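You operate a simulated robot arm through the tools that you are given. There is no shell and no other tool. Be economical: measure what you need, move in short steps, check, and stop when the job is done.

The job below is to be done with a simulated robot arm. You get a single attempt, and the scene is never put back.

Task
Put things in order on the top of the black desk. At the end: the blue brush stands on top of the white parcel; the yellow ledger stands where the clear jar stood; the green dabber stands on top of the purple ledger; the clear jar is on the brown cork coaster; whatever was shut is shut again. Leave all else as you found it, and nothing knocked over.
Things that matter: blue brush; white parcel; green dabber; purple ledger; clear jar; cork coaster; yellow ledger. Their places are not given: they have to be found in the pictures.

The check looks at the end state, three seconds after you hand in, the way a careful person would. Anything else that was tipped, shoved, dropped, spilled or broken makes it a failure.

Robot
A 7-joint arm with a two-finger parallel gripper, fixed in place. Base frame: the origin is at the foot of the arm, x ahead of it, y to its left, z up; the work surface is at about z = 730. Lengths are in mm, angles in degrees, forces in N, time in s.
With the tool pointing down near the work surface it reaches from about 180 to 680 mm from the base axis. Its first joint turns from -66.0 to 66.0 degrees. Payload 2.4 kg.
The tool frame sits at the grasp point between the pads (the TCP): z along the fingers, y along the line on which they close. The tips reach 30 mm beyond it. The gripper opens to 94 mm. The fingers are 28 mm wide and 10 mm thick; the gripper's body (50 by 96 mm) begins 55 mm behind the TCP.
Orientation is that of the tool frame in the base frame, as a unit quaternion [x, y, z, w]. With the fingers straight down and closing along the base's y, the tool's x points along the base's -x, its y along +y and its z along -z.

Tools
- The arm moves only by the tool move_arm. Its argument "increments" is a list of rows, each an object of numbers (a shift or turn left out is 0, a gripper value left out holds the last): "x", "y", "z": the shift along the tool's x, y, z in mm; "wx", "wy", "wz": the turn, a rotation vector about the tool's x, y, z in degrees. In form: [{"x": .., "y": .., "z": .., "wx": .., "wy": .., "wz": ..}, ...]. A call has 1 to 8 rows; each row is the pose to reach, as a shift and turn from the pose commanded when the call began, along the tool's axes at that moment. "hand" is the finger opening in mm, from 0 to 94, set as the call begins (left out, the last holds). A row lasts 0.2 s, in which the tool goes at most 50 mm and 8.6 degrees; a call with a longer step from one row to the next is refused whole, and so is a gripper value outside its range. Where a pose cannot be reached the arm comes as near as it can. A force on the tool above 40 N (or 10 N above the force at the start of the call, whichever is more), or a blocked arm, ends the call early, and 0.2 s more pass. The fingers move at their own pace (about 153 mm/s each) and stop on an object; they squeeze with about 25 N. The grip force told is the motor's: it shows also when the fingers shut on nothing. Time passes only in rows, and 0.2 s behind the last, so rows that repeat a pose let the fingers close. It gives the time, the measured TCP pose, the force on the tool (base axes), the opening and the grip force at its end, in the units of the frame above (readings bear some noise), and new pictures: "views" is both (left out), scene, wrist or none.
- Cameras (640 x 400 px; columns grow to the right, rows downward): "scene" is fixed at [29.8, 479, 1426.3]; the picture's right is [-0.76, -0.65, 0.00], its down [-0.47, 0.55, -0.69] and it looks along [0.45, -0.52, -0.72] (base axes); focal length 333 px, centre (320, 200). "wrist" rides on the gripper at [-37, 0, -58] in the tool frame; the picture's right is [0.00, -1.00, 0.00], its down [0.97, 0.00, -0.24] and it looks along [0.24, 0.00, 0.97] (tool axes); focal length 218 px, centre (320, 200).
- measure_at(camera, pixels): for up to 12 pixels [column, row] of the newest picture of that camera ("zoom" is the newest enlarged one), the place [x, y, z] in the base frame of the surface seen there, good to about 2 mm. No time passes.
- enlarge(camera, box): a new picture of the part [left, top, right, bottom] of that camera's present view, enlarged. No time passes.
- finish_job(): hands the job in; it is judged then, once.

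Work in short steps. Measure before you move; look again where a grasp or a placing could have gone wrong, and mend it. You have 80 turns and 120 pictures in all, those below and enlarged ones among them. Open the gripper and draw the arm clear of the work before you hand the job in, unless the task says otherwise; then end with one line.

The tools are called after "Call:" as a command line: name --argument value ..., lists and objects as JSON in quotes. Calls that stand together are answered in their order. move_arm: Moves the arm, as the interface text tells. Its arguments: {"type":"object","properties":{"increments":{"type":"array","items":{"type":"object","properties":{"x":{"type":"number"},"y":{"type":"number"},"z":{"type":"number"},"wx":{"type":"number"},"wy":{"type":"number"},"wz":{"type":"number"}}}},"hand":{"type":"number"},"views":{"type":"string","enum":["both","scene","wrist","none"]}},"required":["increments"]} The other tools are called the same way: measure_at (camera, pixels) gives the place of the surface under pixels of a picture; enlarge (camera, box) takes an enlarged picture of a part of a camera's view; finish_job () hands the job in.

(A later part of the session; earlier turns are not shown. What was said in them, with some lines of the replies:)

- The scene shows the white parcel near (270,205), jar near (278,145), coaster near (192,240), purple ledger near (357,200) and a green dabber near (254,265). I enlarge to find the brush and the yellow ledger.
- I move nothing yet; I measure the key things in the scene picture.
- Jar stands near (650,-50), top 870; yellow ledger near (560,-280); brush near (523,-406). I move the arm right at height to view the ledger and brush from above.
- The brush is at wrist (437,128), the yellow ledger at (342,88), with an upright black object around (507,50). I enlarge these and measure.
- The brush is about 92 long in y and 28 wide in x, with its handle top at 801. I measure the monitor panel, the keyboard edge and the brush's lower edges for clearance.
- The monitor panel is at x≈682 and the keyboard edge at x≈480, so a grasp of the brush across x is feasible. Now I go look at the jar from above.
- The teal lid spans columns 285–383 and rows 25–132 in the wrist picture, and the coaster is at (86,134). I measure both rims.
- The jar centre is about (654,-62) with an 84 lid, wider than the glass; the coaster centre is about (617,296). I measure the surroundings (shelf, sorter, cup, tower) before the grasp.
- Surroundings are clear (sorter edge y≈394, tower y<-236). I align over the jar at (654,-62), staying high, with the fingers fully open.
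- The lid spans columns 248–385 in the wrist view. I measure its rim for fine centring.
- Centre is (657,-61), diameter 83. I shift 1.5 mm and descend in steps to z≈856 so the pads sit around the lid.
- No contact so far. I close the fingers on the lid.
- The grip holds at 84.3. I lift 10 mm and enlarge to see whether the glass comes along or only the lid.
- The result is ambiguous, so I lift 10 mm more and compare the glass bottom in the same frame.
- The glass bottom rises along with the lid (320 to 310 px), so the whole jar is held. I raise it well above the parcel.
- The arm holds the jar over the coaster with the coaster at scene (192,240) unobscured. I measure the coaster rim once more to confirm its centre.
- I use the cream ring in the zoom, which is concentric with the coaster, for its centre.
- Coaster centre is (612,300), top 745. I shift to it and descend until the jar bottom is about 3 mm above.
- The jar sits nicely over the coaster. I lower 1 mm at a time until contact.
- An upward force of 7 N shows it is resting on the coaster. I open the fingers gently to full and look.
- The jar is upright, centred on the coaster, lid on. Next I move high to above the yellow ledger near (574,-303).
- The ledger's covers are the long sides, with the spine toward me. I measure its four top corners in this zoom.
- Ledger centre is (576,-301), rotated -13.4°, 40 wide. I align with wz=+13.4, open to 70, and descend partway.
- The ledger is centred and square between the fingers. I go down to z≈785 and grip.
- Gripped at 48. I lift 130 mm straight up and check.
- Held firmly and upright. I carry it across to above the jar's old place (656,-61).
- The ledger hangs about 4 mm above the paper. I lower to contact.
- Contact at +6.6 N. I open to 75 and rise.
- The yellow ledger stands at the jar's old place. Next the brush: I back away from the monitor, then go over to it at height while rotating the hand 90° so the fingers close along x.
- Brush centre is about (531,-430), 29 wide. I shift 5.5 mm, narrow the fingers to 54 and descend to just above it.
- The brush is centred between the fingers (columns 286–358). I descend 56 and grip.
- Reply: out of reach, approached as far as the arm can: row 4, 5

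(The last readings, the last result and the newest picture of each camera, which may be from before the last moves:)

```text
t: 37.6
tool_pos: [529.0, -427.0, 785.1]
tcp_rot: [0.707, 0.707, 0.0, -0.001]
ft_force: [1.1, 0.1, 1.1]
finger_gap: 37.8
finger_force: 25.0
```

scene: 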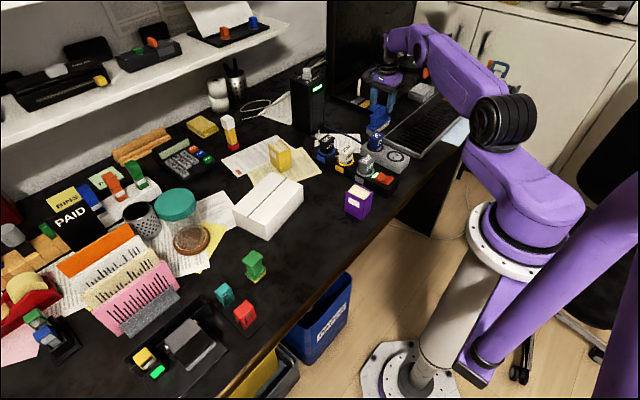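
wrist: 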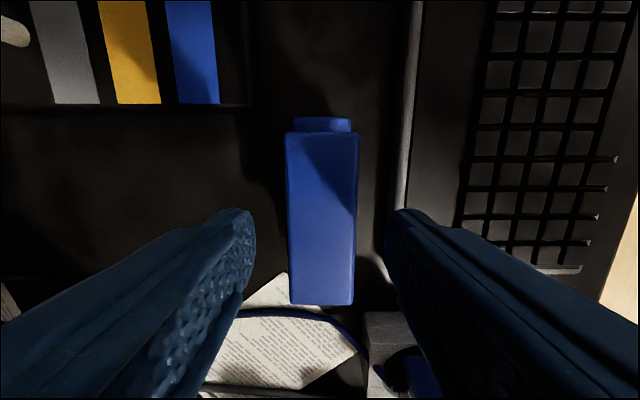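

Gripped at 37.8, at the limit of reach (y -427, fine). I lift and look.

Call:
move_arm --increments '[{"z": -10}, {"z": -40}, {"z": -80}, {"z": -120}, {"z": -160}, {"z": -160}]'

Call:
enlarge --camera "scene" --box '[330, 30, 450, 150]'

```text
t: 39.0
tool_pos: [530.5, -426.0, 945.9]
tcp_rot: [0.707, 0.707, 0.0, 0.0]
ft_force: [0.6, -0.3, -0.8]
finger_gap: 37.7
finger_force: 24.6
```

scene: 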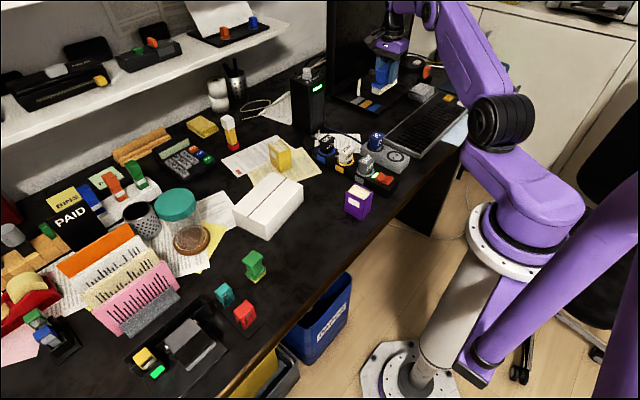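
wrist: 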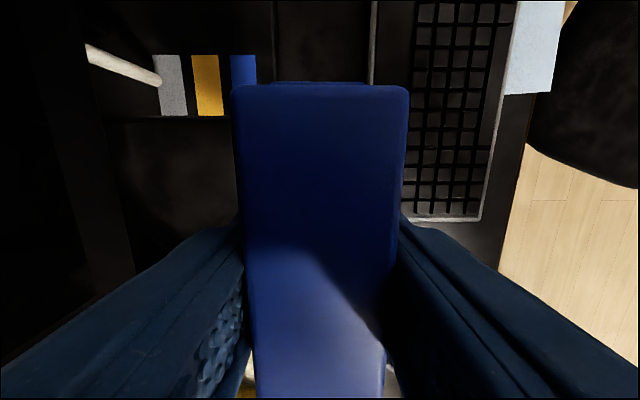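

```text
3.33 times, centred on (390, 90) of scene
```

zoom: 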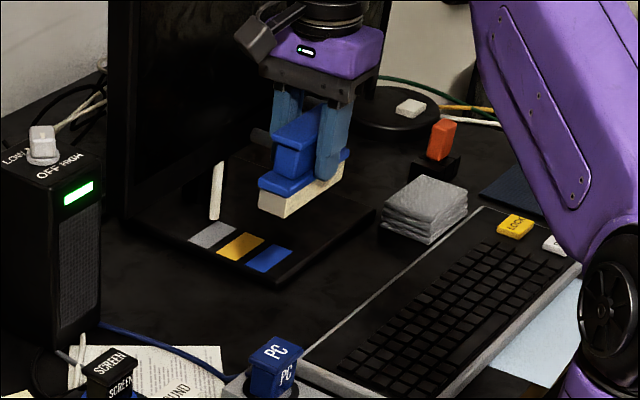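

The brush is held level. I measure the parcel's top corners in the scene.

Call:
measure_at --camera "scene" --pixels '[[272, 174], [301, 187], [266, 223], [236, 207], [268, 197], [253, 215], [287, 180], [284, 206], [254, 190]]'

Call:
enlarge --camera "scene" --box '[220, 160, 320, 250]'

```text
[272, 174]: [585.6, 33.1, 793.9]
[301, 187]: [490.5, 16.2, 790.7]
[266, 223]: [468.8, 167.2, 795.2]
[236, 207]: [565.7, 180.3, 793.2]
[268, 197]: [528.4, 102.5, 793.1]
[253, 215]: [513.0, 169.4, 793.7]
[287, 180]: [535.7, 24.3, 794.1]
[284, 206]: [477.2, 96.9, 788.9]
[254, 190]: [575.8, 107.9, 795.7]
```

```text
4.44 times, centred on (270, 205) of scene
```

zoom: 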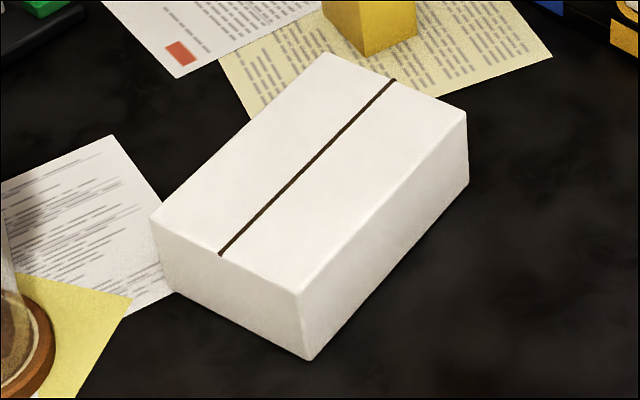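

Parcel top centre is about (528,100), long axis turned about +8°. I carry the brush along y at height, turning 8° to match.

Call:
move_arm --increments '[{"x": 30}, {"x": 75}, {"x": 120}, {"x": 165}, {"x": 210}, {"x": 255}, {"x": 300}, {"x": 345}]' --views "none"

Call:
move_arm --increments '[{"x": 45, "wz": -2}, {"x": 90, "wz": -4}, {"x": 135, "wz": -6}, {"x": 170, "y": -1, "wz": -8}, {"x": 185, "y": -2, "wz": -8}, {"x": 185, "y": -2, "wz": -8}]'

```text
t: 40.8
tool_pos: [527.5, -80.7, 946.2]
tcp_rot: [0.708, 0.706, -0.001, 0.0]
ft_force: [-0.3, -0.6, -0.9]
finger_gap: 38.0
finger_force: 24.5
```

```text
t: 42.2
tool_pos: [527.3, 101.9, 943.4]
tcp_rot: [0.656, 0.755, 0.001, 0.0]
ft_force: [-0.4, 0.3, -1.4]
finger_gap: 37.6
finger_force: 25.3
```

scene: 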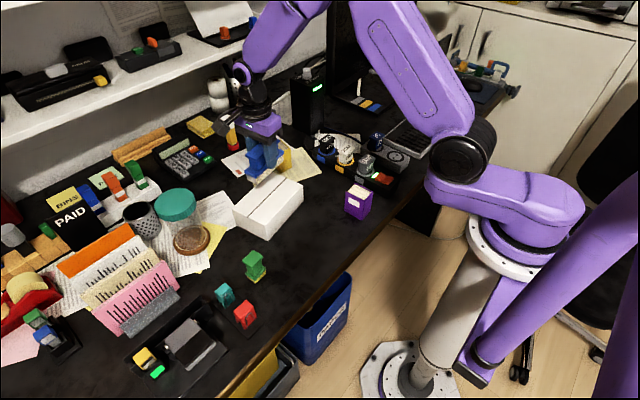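
wrist: 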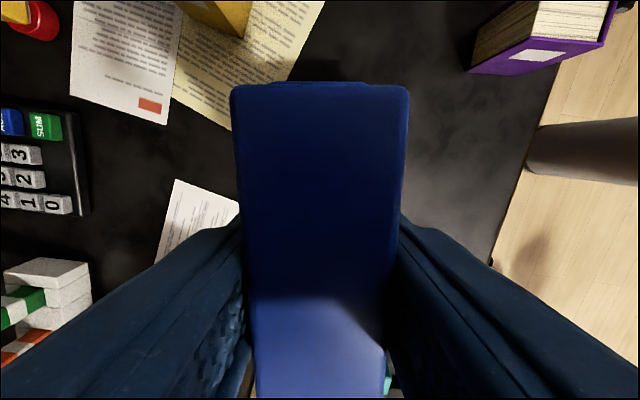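

Over the parcel. I descend to about 4 mm above its top and look.

Call:
move_arm --increments '[{"z": 30}, {"z": 55}, {"z": 75}, {"z": 87}, {"z": 90}, {"z": 90}]' --views "none"

Call:
enlarge --camera "scene" --box '[220, 140, 320, 240]'

```text
t: 43.6
tool_pos: [528.4, 103.7, 854.8]
tcp_rot: [0.656, 0.754, 0.0, 0.0]
ft_force: [0.1, -0.2, -1.3]
finger_gap: 38.0
finger_force: 24.8
```

```text
4.00 times, centred on (270, 190) of scene
```

zoom: 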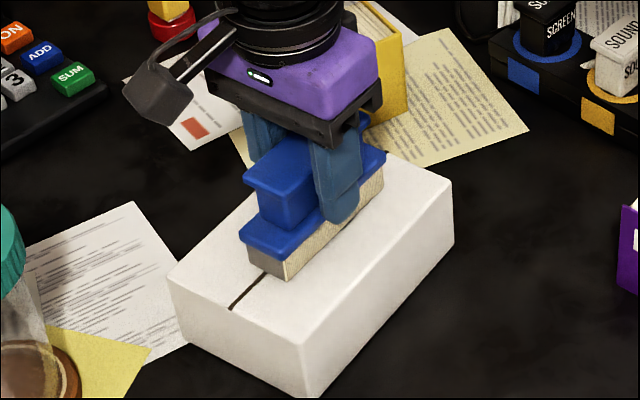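

Aligned along the parcel's seam and well inside the top. I lower to contact.

Call:
move_arm --increments '[{"z": 1.5}, {"z": 3}, {"z": 4}, {"z": 5}, {"z": 5}]' --views "none"

```text
t: 44.8
tool_pos: [526.9, 102.8, 850.8]
tcp_rot: [0.656, 0.755, -0.001, 0.001]
ft_force: [-1.5, 0.5, 3.6]
finger_gap: 38.0
finger_force: 25.4
```

Contact at about +4 N. I open to 58 and rise straight up.

Call:
move_arm --increments '[{"z": 0}, {"z": 0}]' --hand 58 --views "none"

Call:
move_arm --increments '[{"z": -15}, {"z": -45}, {"z": -90}, {"z": -135}, {"z": -170}, {"z": -170}]' --views "wrist"

Call:
enlarge --camera "scene" --box '[220, 140, 320, 240]'

```text
t: 45.4
tool_pos: [526.9, 102.7, 850.0]
tcp_rot: [0.656, 0.755, 0.0, 0.0]
ft_force: [-1.0, -0.2, 0.4]
finger_gap: 58.0
finger_force: 0.1
```

```text
t: 46.8
tool_pos: [528.8, 102.9, 1020.7]
tcp_rot: [0.656, 0.755, -0.001, 0.0]
ft_force: [0.1, 0.6, 0.3]
finger_gap: 58.0
finger_force: 0.0
```

wrist: 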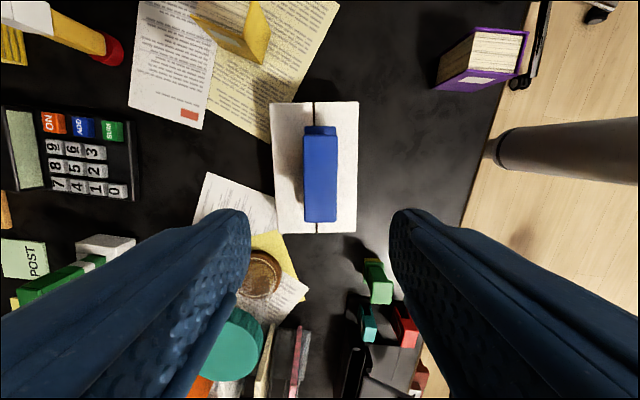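

```text
4.00 times, centred on (270, 190) of scene
```

zoom: 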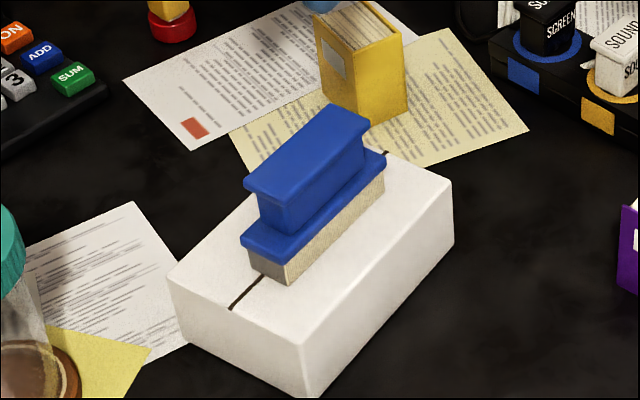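

The brush stands on the parcel. Now to the green dabber near (408,258): I move there at height while turning the hand back to neutral.

Call:
move_arm --increments '[{"x": 21, "y": -13, "wz": -8.2}, {"x": 42, "y": -26, "wz": -16.4}, {"x": 62, "y": -40, "wz": -24.6}, {"x": 83, "y": -53, "wz": -32.8}, {"x": 104, "y": -66, "wz": -41}, {"x": 125, "y": -80, "wz": -49.2}, {"x": 145, "y": -93, "wz": -57.4}, {"x": 166, "y": -106, "wz": -65.6}]' --hand 80 --views "none"

Call:
move_arm --increments '[{"wz": -8.2}, {"wz": -16.4}, {"wz": -16.4}]'

```text
t: 48.6
tool_pos: [399.4, 252.1, 1021.5]
tcp_rot: [0.142, 0.99, 0.0, 0.0]
ft_force: [-0.6, 0.1, 0.1]
finger_gap: 80.1
finger_force: 0.1
```

```text
t: 49.4
tool_pos: [400.1, 252.6, 1019.7]
tcp_rot: [-0.001, 1.0, 0.0, 0.0]
ft_force: [-0.2, -0.5, 0.1]
finger_gap: 80.1
finger_force: 0.0
```

scene: 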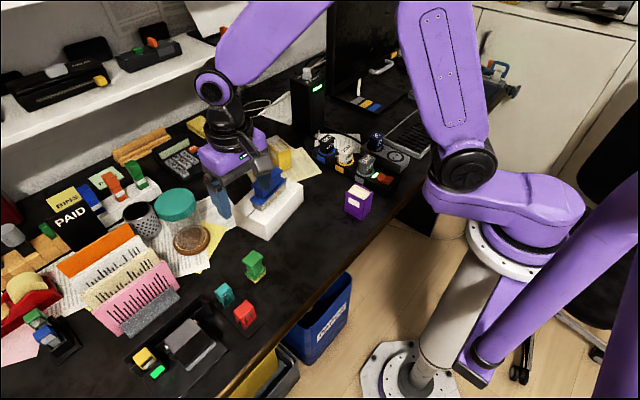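
wrist: 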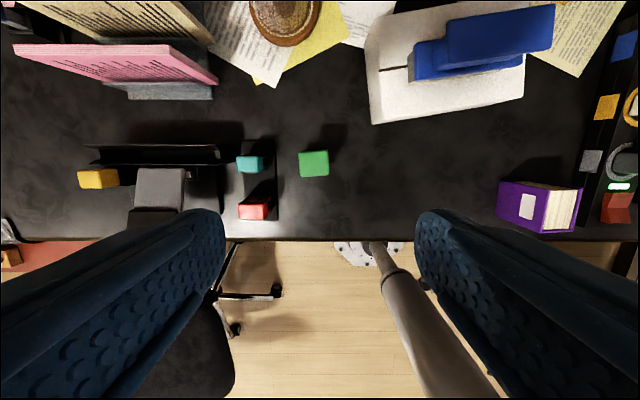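

The dabber is at wrist (314,163) with the teal and red tools to its left. I zoom into it in both cameras.

Call:
enlarge --camera "scene" --box '[210, 235, 290, 335]'

Call:
enlarge --camera "wrist" --box '[230, 120, 350, 230]'

Call:
measure_at --camera "zoom" --pixels '[[255, 125], [345, 115], [263, 205], [350, 200], [305, 160], [80, 160], [130, 155], [85, 320], [150, 315], [190, 120], [190, 250], [145, 170]]'

```text
4.00 times, centred on (250, 285) of scene
```

zoom: 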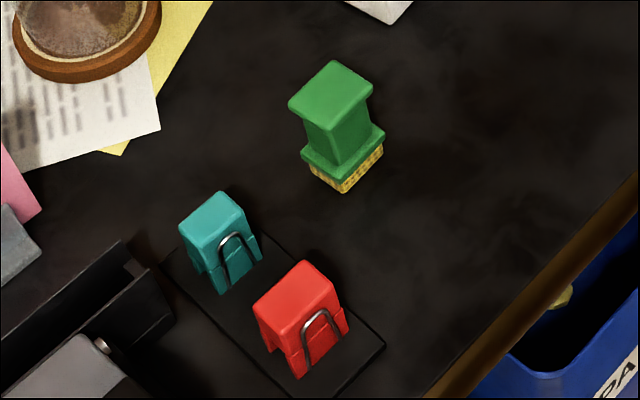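

```text
3.64 times, centred on (290, 175) of wrist
```

zoom: 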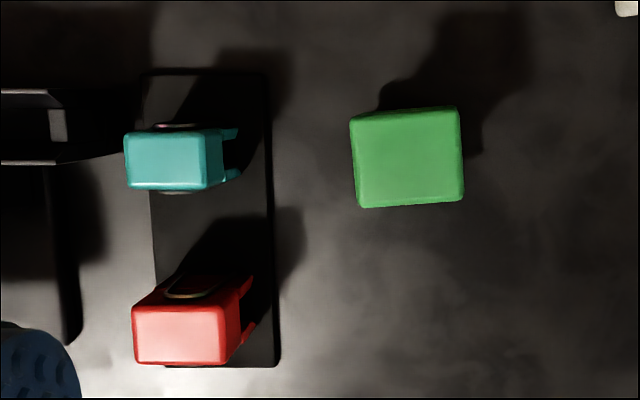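

```text
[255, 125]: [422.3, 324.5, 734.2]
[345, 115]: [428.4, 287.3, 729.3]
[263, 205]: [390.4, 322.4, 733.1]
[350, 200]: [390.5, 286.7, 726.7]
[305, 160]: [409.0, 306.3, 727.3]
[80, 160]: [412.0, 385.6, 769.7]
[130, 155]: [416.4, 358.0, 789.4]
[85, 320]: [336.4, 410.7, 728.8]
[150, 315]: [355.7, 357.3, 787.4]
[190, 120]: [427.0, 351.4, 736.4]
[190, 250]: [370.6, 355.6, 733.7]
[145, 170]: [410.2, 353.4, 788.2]
```

Now I measure the dabber's top corners in this wrist zoom, plus the purple ledger's top.

Call:
measure_at --camera "zoom" --pixels '[[354, 122], [455, 112], [361, 203], [460, 198], [408, 158], [220, 150], [235, 135], [268, 150]]'

Call:
measure_at --camera "scene" --pixels '[[347, 190], [356, 184], [373, 190], [364, 196], [360, 190], [345, 212], [360, 222], [371, 210], [254, 268], [247, 274], [258, 276]]'

Call:
enlarge --camera "scene" --box '[330, 170, 390, 230]'

```text
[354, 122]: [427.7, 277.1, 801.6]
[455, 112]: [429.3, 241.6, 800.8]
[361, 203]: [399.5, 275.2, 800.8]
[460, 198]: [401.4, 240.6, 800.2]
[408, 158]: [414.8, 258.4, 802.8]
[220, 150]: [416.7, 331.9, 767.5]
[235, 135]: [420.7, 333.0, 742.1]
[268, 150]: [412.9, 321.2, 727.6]
```

```text
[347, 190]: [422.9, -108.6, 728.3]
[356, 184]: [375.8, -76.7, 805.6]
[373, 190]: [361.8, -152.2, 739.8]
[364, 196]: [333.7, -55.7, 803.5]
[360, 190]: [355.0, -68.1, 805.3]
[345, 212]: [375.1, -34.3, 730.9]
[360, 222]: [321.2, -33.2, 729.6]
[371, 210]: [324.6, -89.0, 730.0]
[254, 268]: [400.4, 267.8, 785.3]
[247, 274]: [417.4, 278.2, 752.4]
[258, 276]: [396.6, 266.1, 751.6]
```

```text
6.67 times, centred on (360, 200) of scene
```

zoom: 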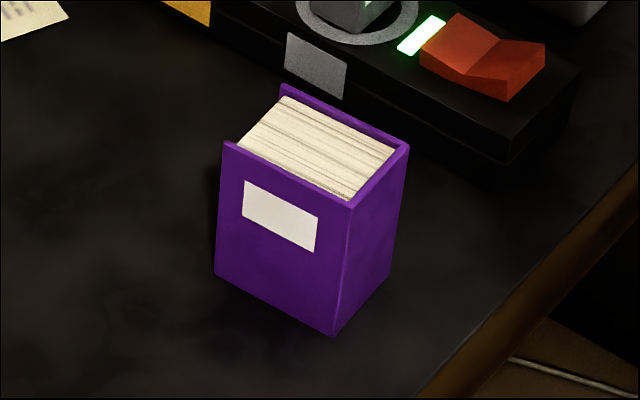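

Dabber top centre is (414.5,258.5), about 31×37. I measure the purple ledger's top corners in the zoom.

Call:
measure_at --camera "zoom" --pixels '[[285, 90], [404, 149], [350, 203], [230, 147], [320, 140], [300, 120], [345, 170], [280, 150], [350, 150]]'

```text
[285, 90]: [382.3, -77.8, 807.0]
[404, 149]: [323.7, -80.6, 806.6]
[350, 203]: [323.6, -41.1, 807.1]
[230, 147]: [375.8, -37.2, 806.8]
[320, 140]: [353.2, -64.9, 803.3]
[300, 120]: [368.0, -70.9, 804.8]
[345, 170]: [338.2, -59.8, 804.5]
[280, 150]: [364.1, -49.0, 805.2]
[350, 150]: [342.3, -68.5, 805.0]
```

Purple ledger centre is (351,-59), top 807. I align over the dabber, open 64, and descend partway.

Call:
move_arm --increments '[{"x": -14.5, "y": 6, "z": 40}, {"x": -14.5, "y": 6, "z": 80}, {"x": -14.5, "y": 6, "z": 120}, {"x": -14.5, "y": 6, "z": 150}, {"x": -14.5, "y": 6, "z": 150}]' --hand 64 --views "wrist"

```text
t: 50.6
tool_pos: [415.9, 258.7, 871.0]
tcp_rot: [0.0, 1.0, 0.0, 0.0]
ft_force: [0.4, 0.2, -0.7]
finger_gap: 64.1
finger_force: 0.1
```

wrist: 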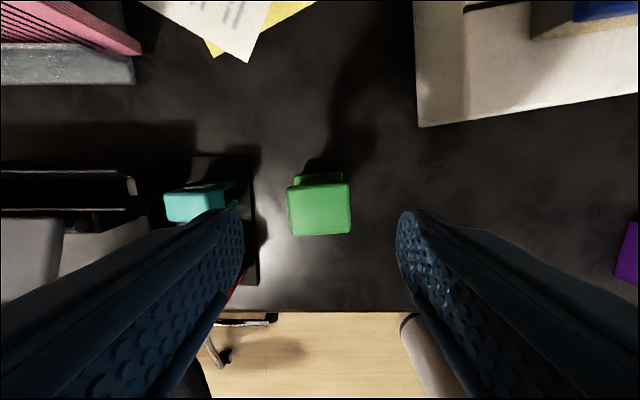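

Centred (column 319). I descend to z≈778 and grip.

Call:
move_arm --increments '[{"z": 30}, {"z": 60}, {"z": 80}, {"z": 93}, {"z": 93}]' --views "none"

Call:
move_arm --increments '[{"z": 0}, {"z": 0}, {"z": 0}]' --hand 20 --views "none"

Call:
move_arm --increments '[{"z": -10}, {"z": -50}, {"z": -95}, {"z": -140}, {"z": -140}]'

```text
t: 51.8
tool_pos: [413.1, 259.5, 777.7]
tcp_rot: [-0.001, 1.0, 0.0, 0.0]
ft_force: [-0.2, 0.3, 0.0]
finger_gap: 64.1
finger_force: 0.1
```

```text
t: 52.6
tool_pos: [414.4, 259.8, 777.3]
tcp_rot: [0.0, 1.0, 0.0, 0.0]
ft_force: [-0.5, 0.3, -0.6]
finger_gap: 42.9
finger_force: 25.2
```

```text
t: 53.8
tool_pos: [412.8, 257.3, 918.7]
tcp_rot: [0.0, 1.0, 0.0, -0.001]
ft_force: [0.8, -0.6, 0.2]
finger_gap: 42.6
finger_force: 24.9
```

scene: 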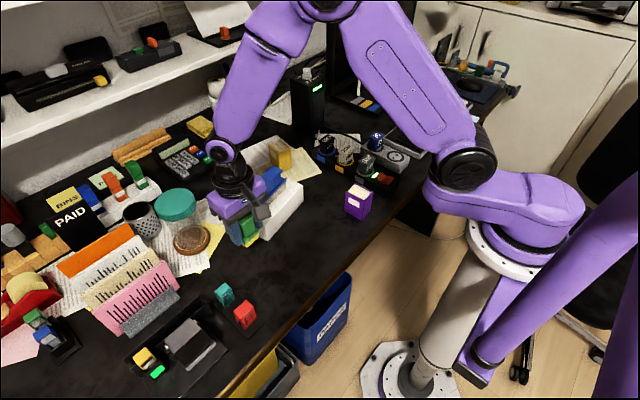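
wrist: 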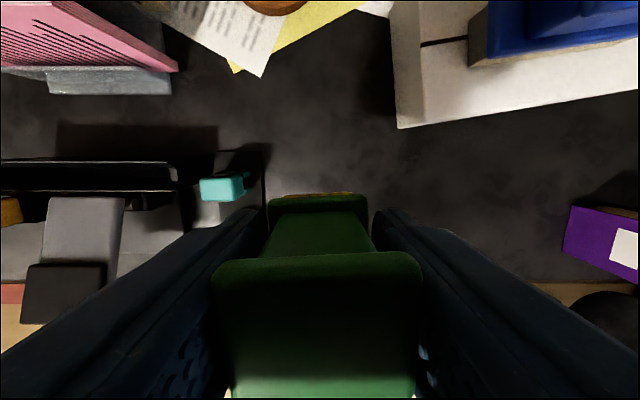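

The dabber is held. I carry it toward the purple ledger at (351,-59), keeping clear of the parcel.

Call:
move_arm --increments '[{"x": 12, "y": -40}, {"x": 24, "y": -85}, {"x": 35, "y": -130}, {"x": 45, "y": -175}, {"x": 55, "y": -220}, {"x": 62, "y": -265}, {"x": 62, "y": -300}, {"x": 62, "y": -317}]' --views "none"

Call:
move_arm --increments '[{"z": 20}, {"z": 40}, {"z": 54}, {"z": 56}, {"z": 56}]'

Call:
enlarge --camera "scene" --box '[310, 130, 410, 230]'

```text
t: 55.6
tool_pos: [351.6, -58.2, 915.9]
tcp_rot: [0.0, 1.0, 0.0, 0.0]
ft_force: [0.1, 0.0, -0.8]
finger_gap: 42.3
finger_force: 25.3
```

```text
t: 56.8
tool_pos: [350.9, -57.7, 859.7]
tcp_rot: [0.0, 1.0, -0.001, 0.0]
ft_force: [-0.2, 0.6, -1.3]
finger_gap: 41.7
finger_force: 25.5
```

scene: 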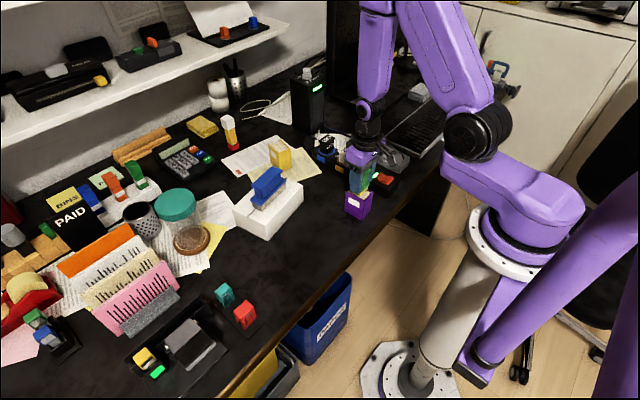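
wrist: 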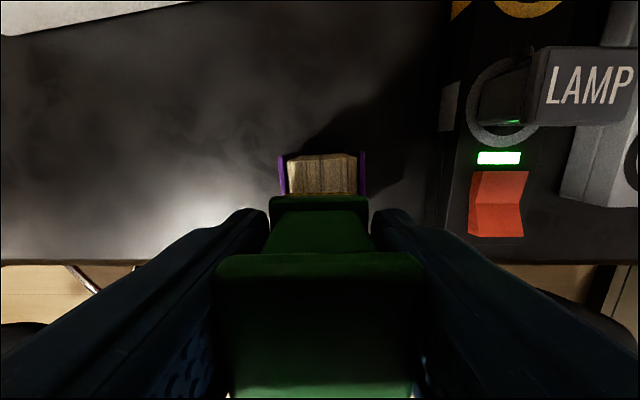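

```text
4.00 times, centred on (360, 180) of scene
```

zoom: 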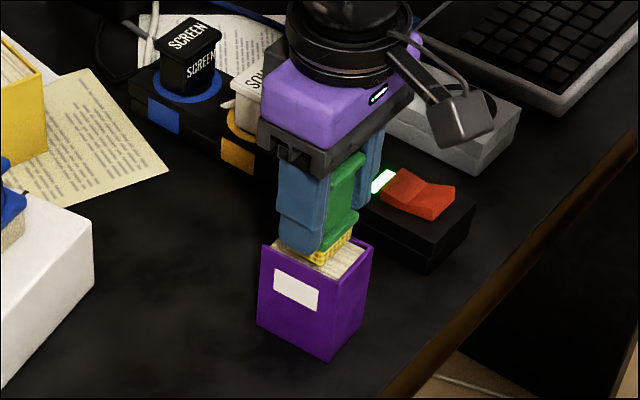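

The dabber hangs just above the ledger, well within its top. I lower to contact.

Call:
move_arm --increments '[{"z": 1.5}, {"z": 3}, {"z": 4.5}, {"z": 5.5}, {"z": 5.5}]' --views "none"

```text
t: 58.0
tool_pos: [350.9, -57.7, 855.3]
tcp_rot: [0.0, 1.0, 0.0, 0.0]
ft_force: [-0.8, -0.2, 3.4]
finger_gap: 41.7
finger_force: 24.6
```

Contact at +3.4 N. I open slowly to 60 and inspect before rising.

Call:
move_arm --increments '[{"z": 0}, {"z": 0}]' --hand 62 --views "none"

Call:
move_arm --increments '[{"z": -15}, {"z": -45}, {"z": -90}, {"z": -135}, {"z": -170}, {"z": -170}]'

Call:
enlarge --camera "scene" --box '[310, 130, 410, 230]'

```text
t: 58.6
tool_pos: [352.0, -57.5, 855.6]
tcp_rot: [0.0, 1.0, 0.0, 0.001]
ft_force: [0.9, -0.2, -0.5]
finger_gap: 61.9
finger_force: 0.2
```

```text
t: 60.0
tool_pos: [350.1, -58.5, 1027.0]
tcp_rot: [0.0, 1.0, 0.0, 0.0]
ft_force: [-0.6, 0.6, -0.1]
finger_gap: 62.1
finger_force: 0.1
```

scene: 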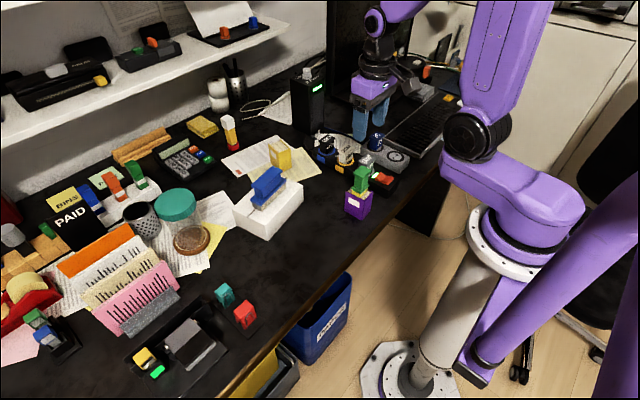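
wrist: 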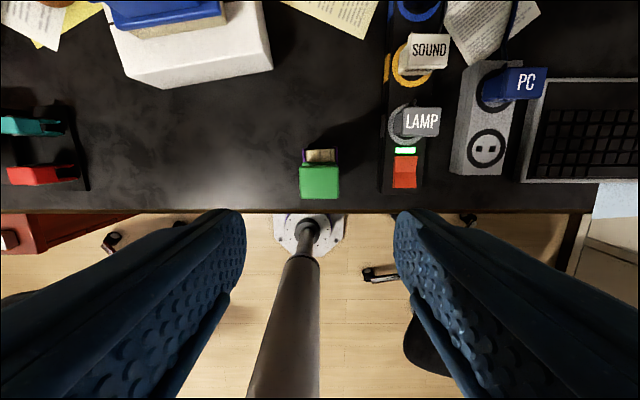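

```text
4.00 times, centred on (360, 180) of scene
```

zoom: 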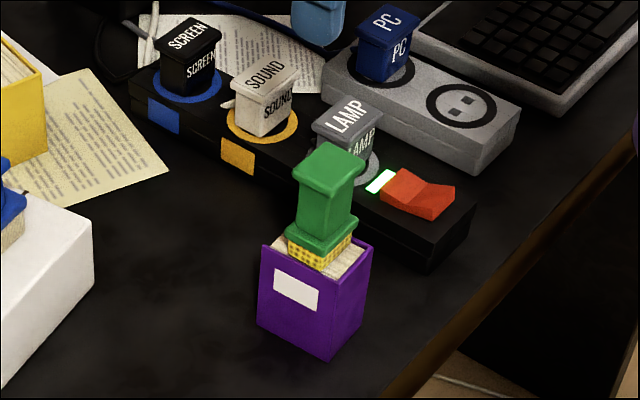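

All four placements look right in the scene: jar with its lid on the coaster, ledger on the jar's old spot, brush on the parcel, dabber on the purple ledger. The gripper is empty and high, so I open it fully and check that all is steady.

Call:
move_arm --increments '[{"z": 0}, {"z": -20}, {"z": -20}]' --hand 94 --views "scene"

```text
t: 60.8
tool_pos: [351.1, -58.4, 1046.4]
tcp_rot: [0.0, 1.0, 0.0, 0.001]
ft_force: [-0.3, -0.4, 0.3]
finger_gap: 94.0
finger_force: 0.0
```

scene: 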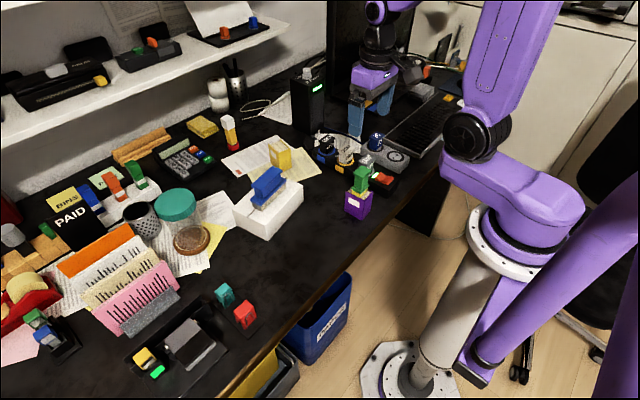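

Everything is steady and the arm is clear, so I hand the job in.

Call:
finish_job

```text
The job is handed in.
```

The job is handed in: the clear jar is on the cork coaster with its lid still on, the yellow ledger is where the jar stood, the blue brush is on the white parcel, and the green dabber is on the purple ledger. The last pictures show nothing else moved or knocked over.
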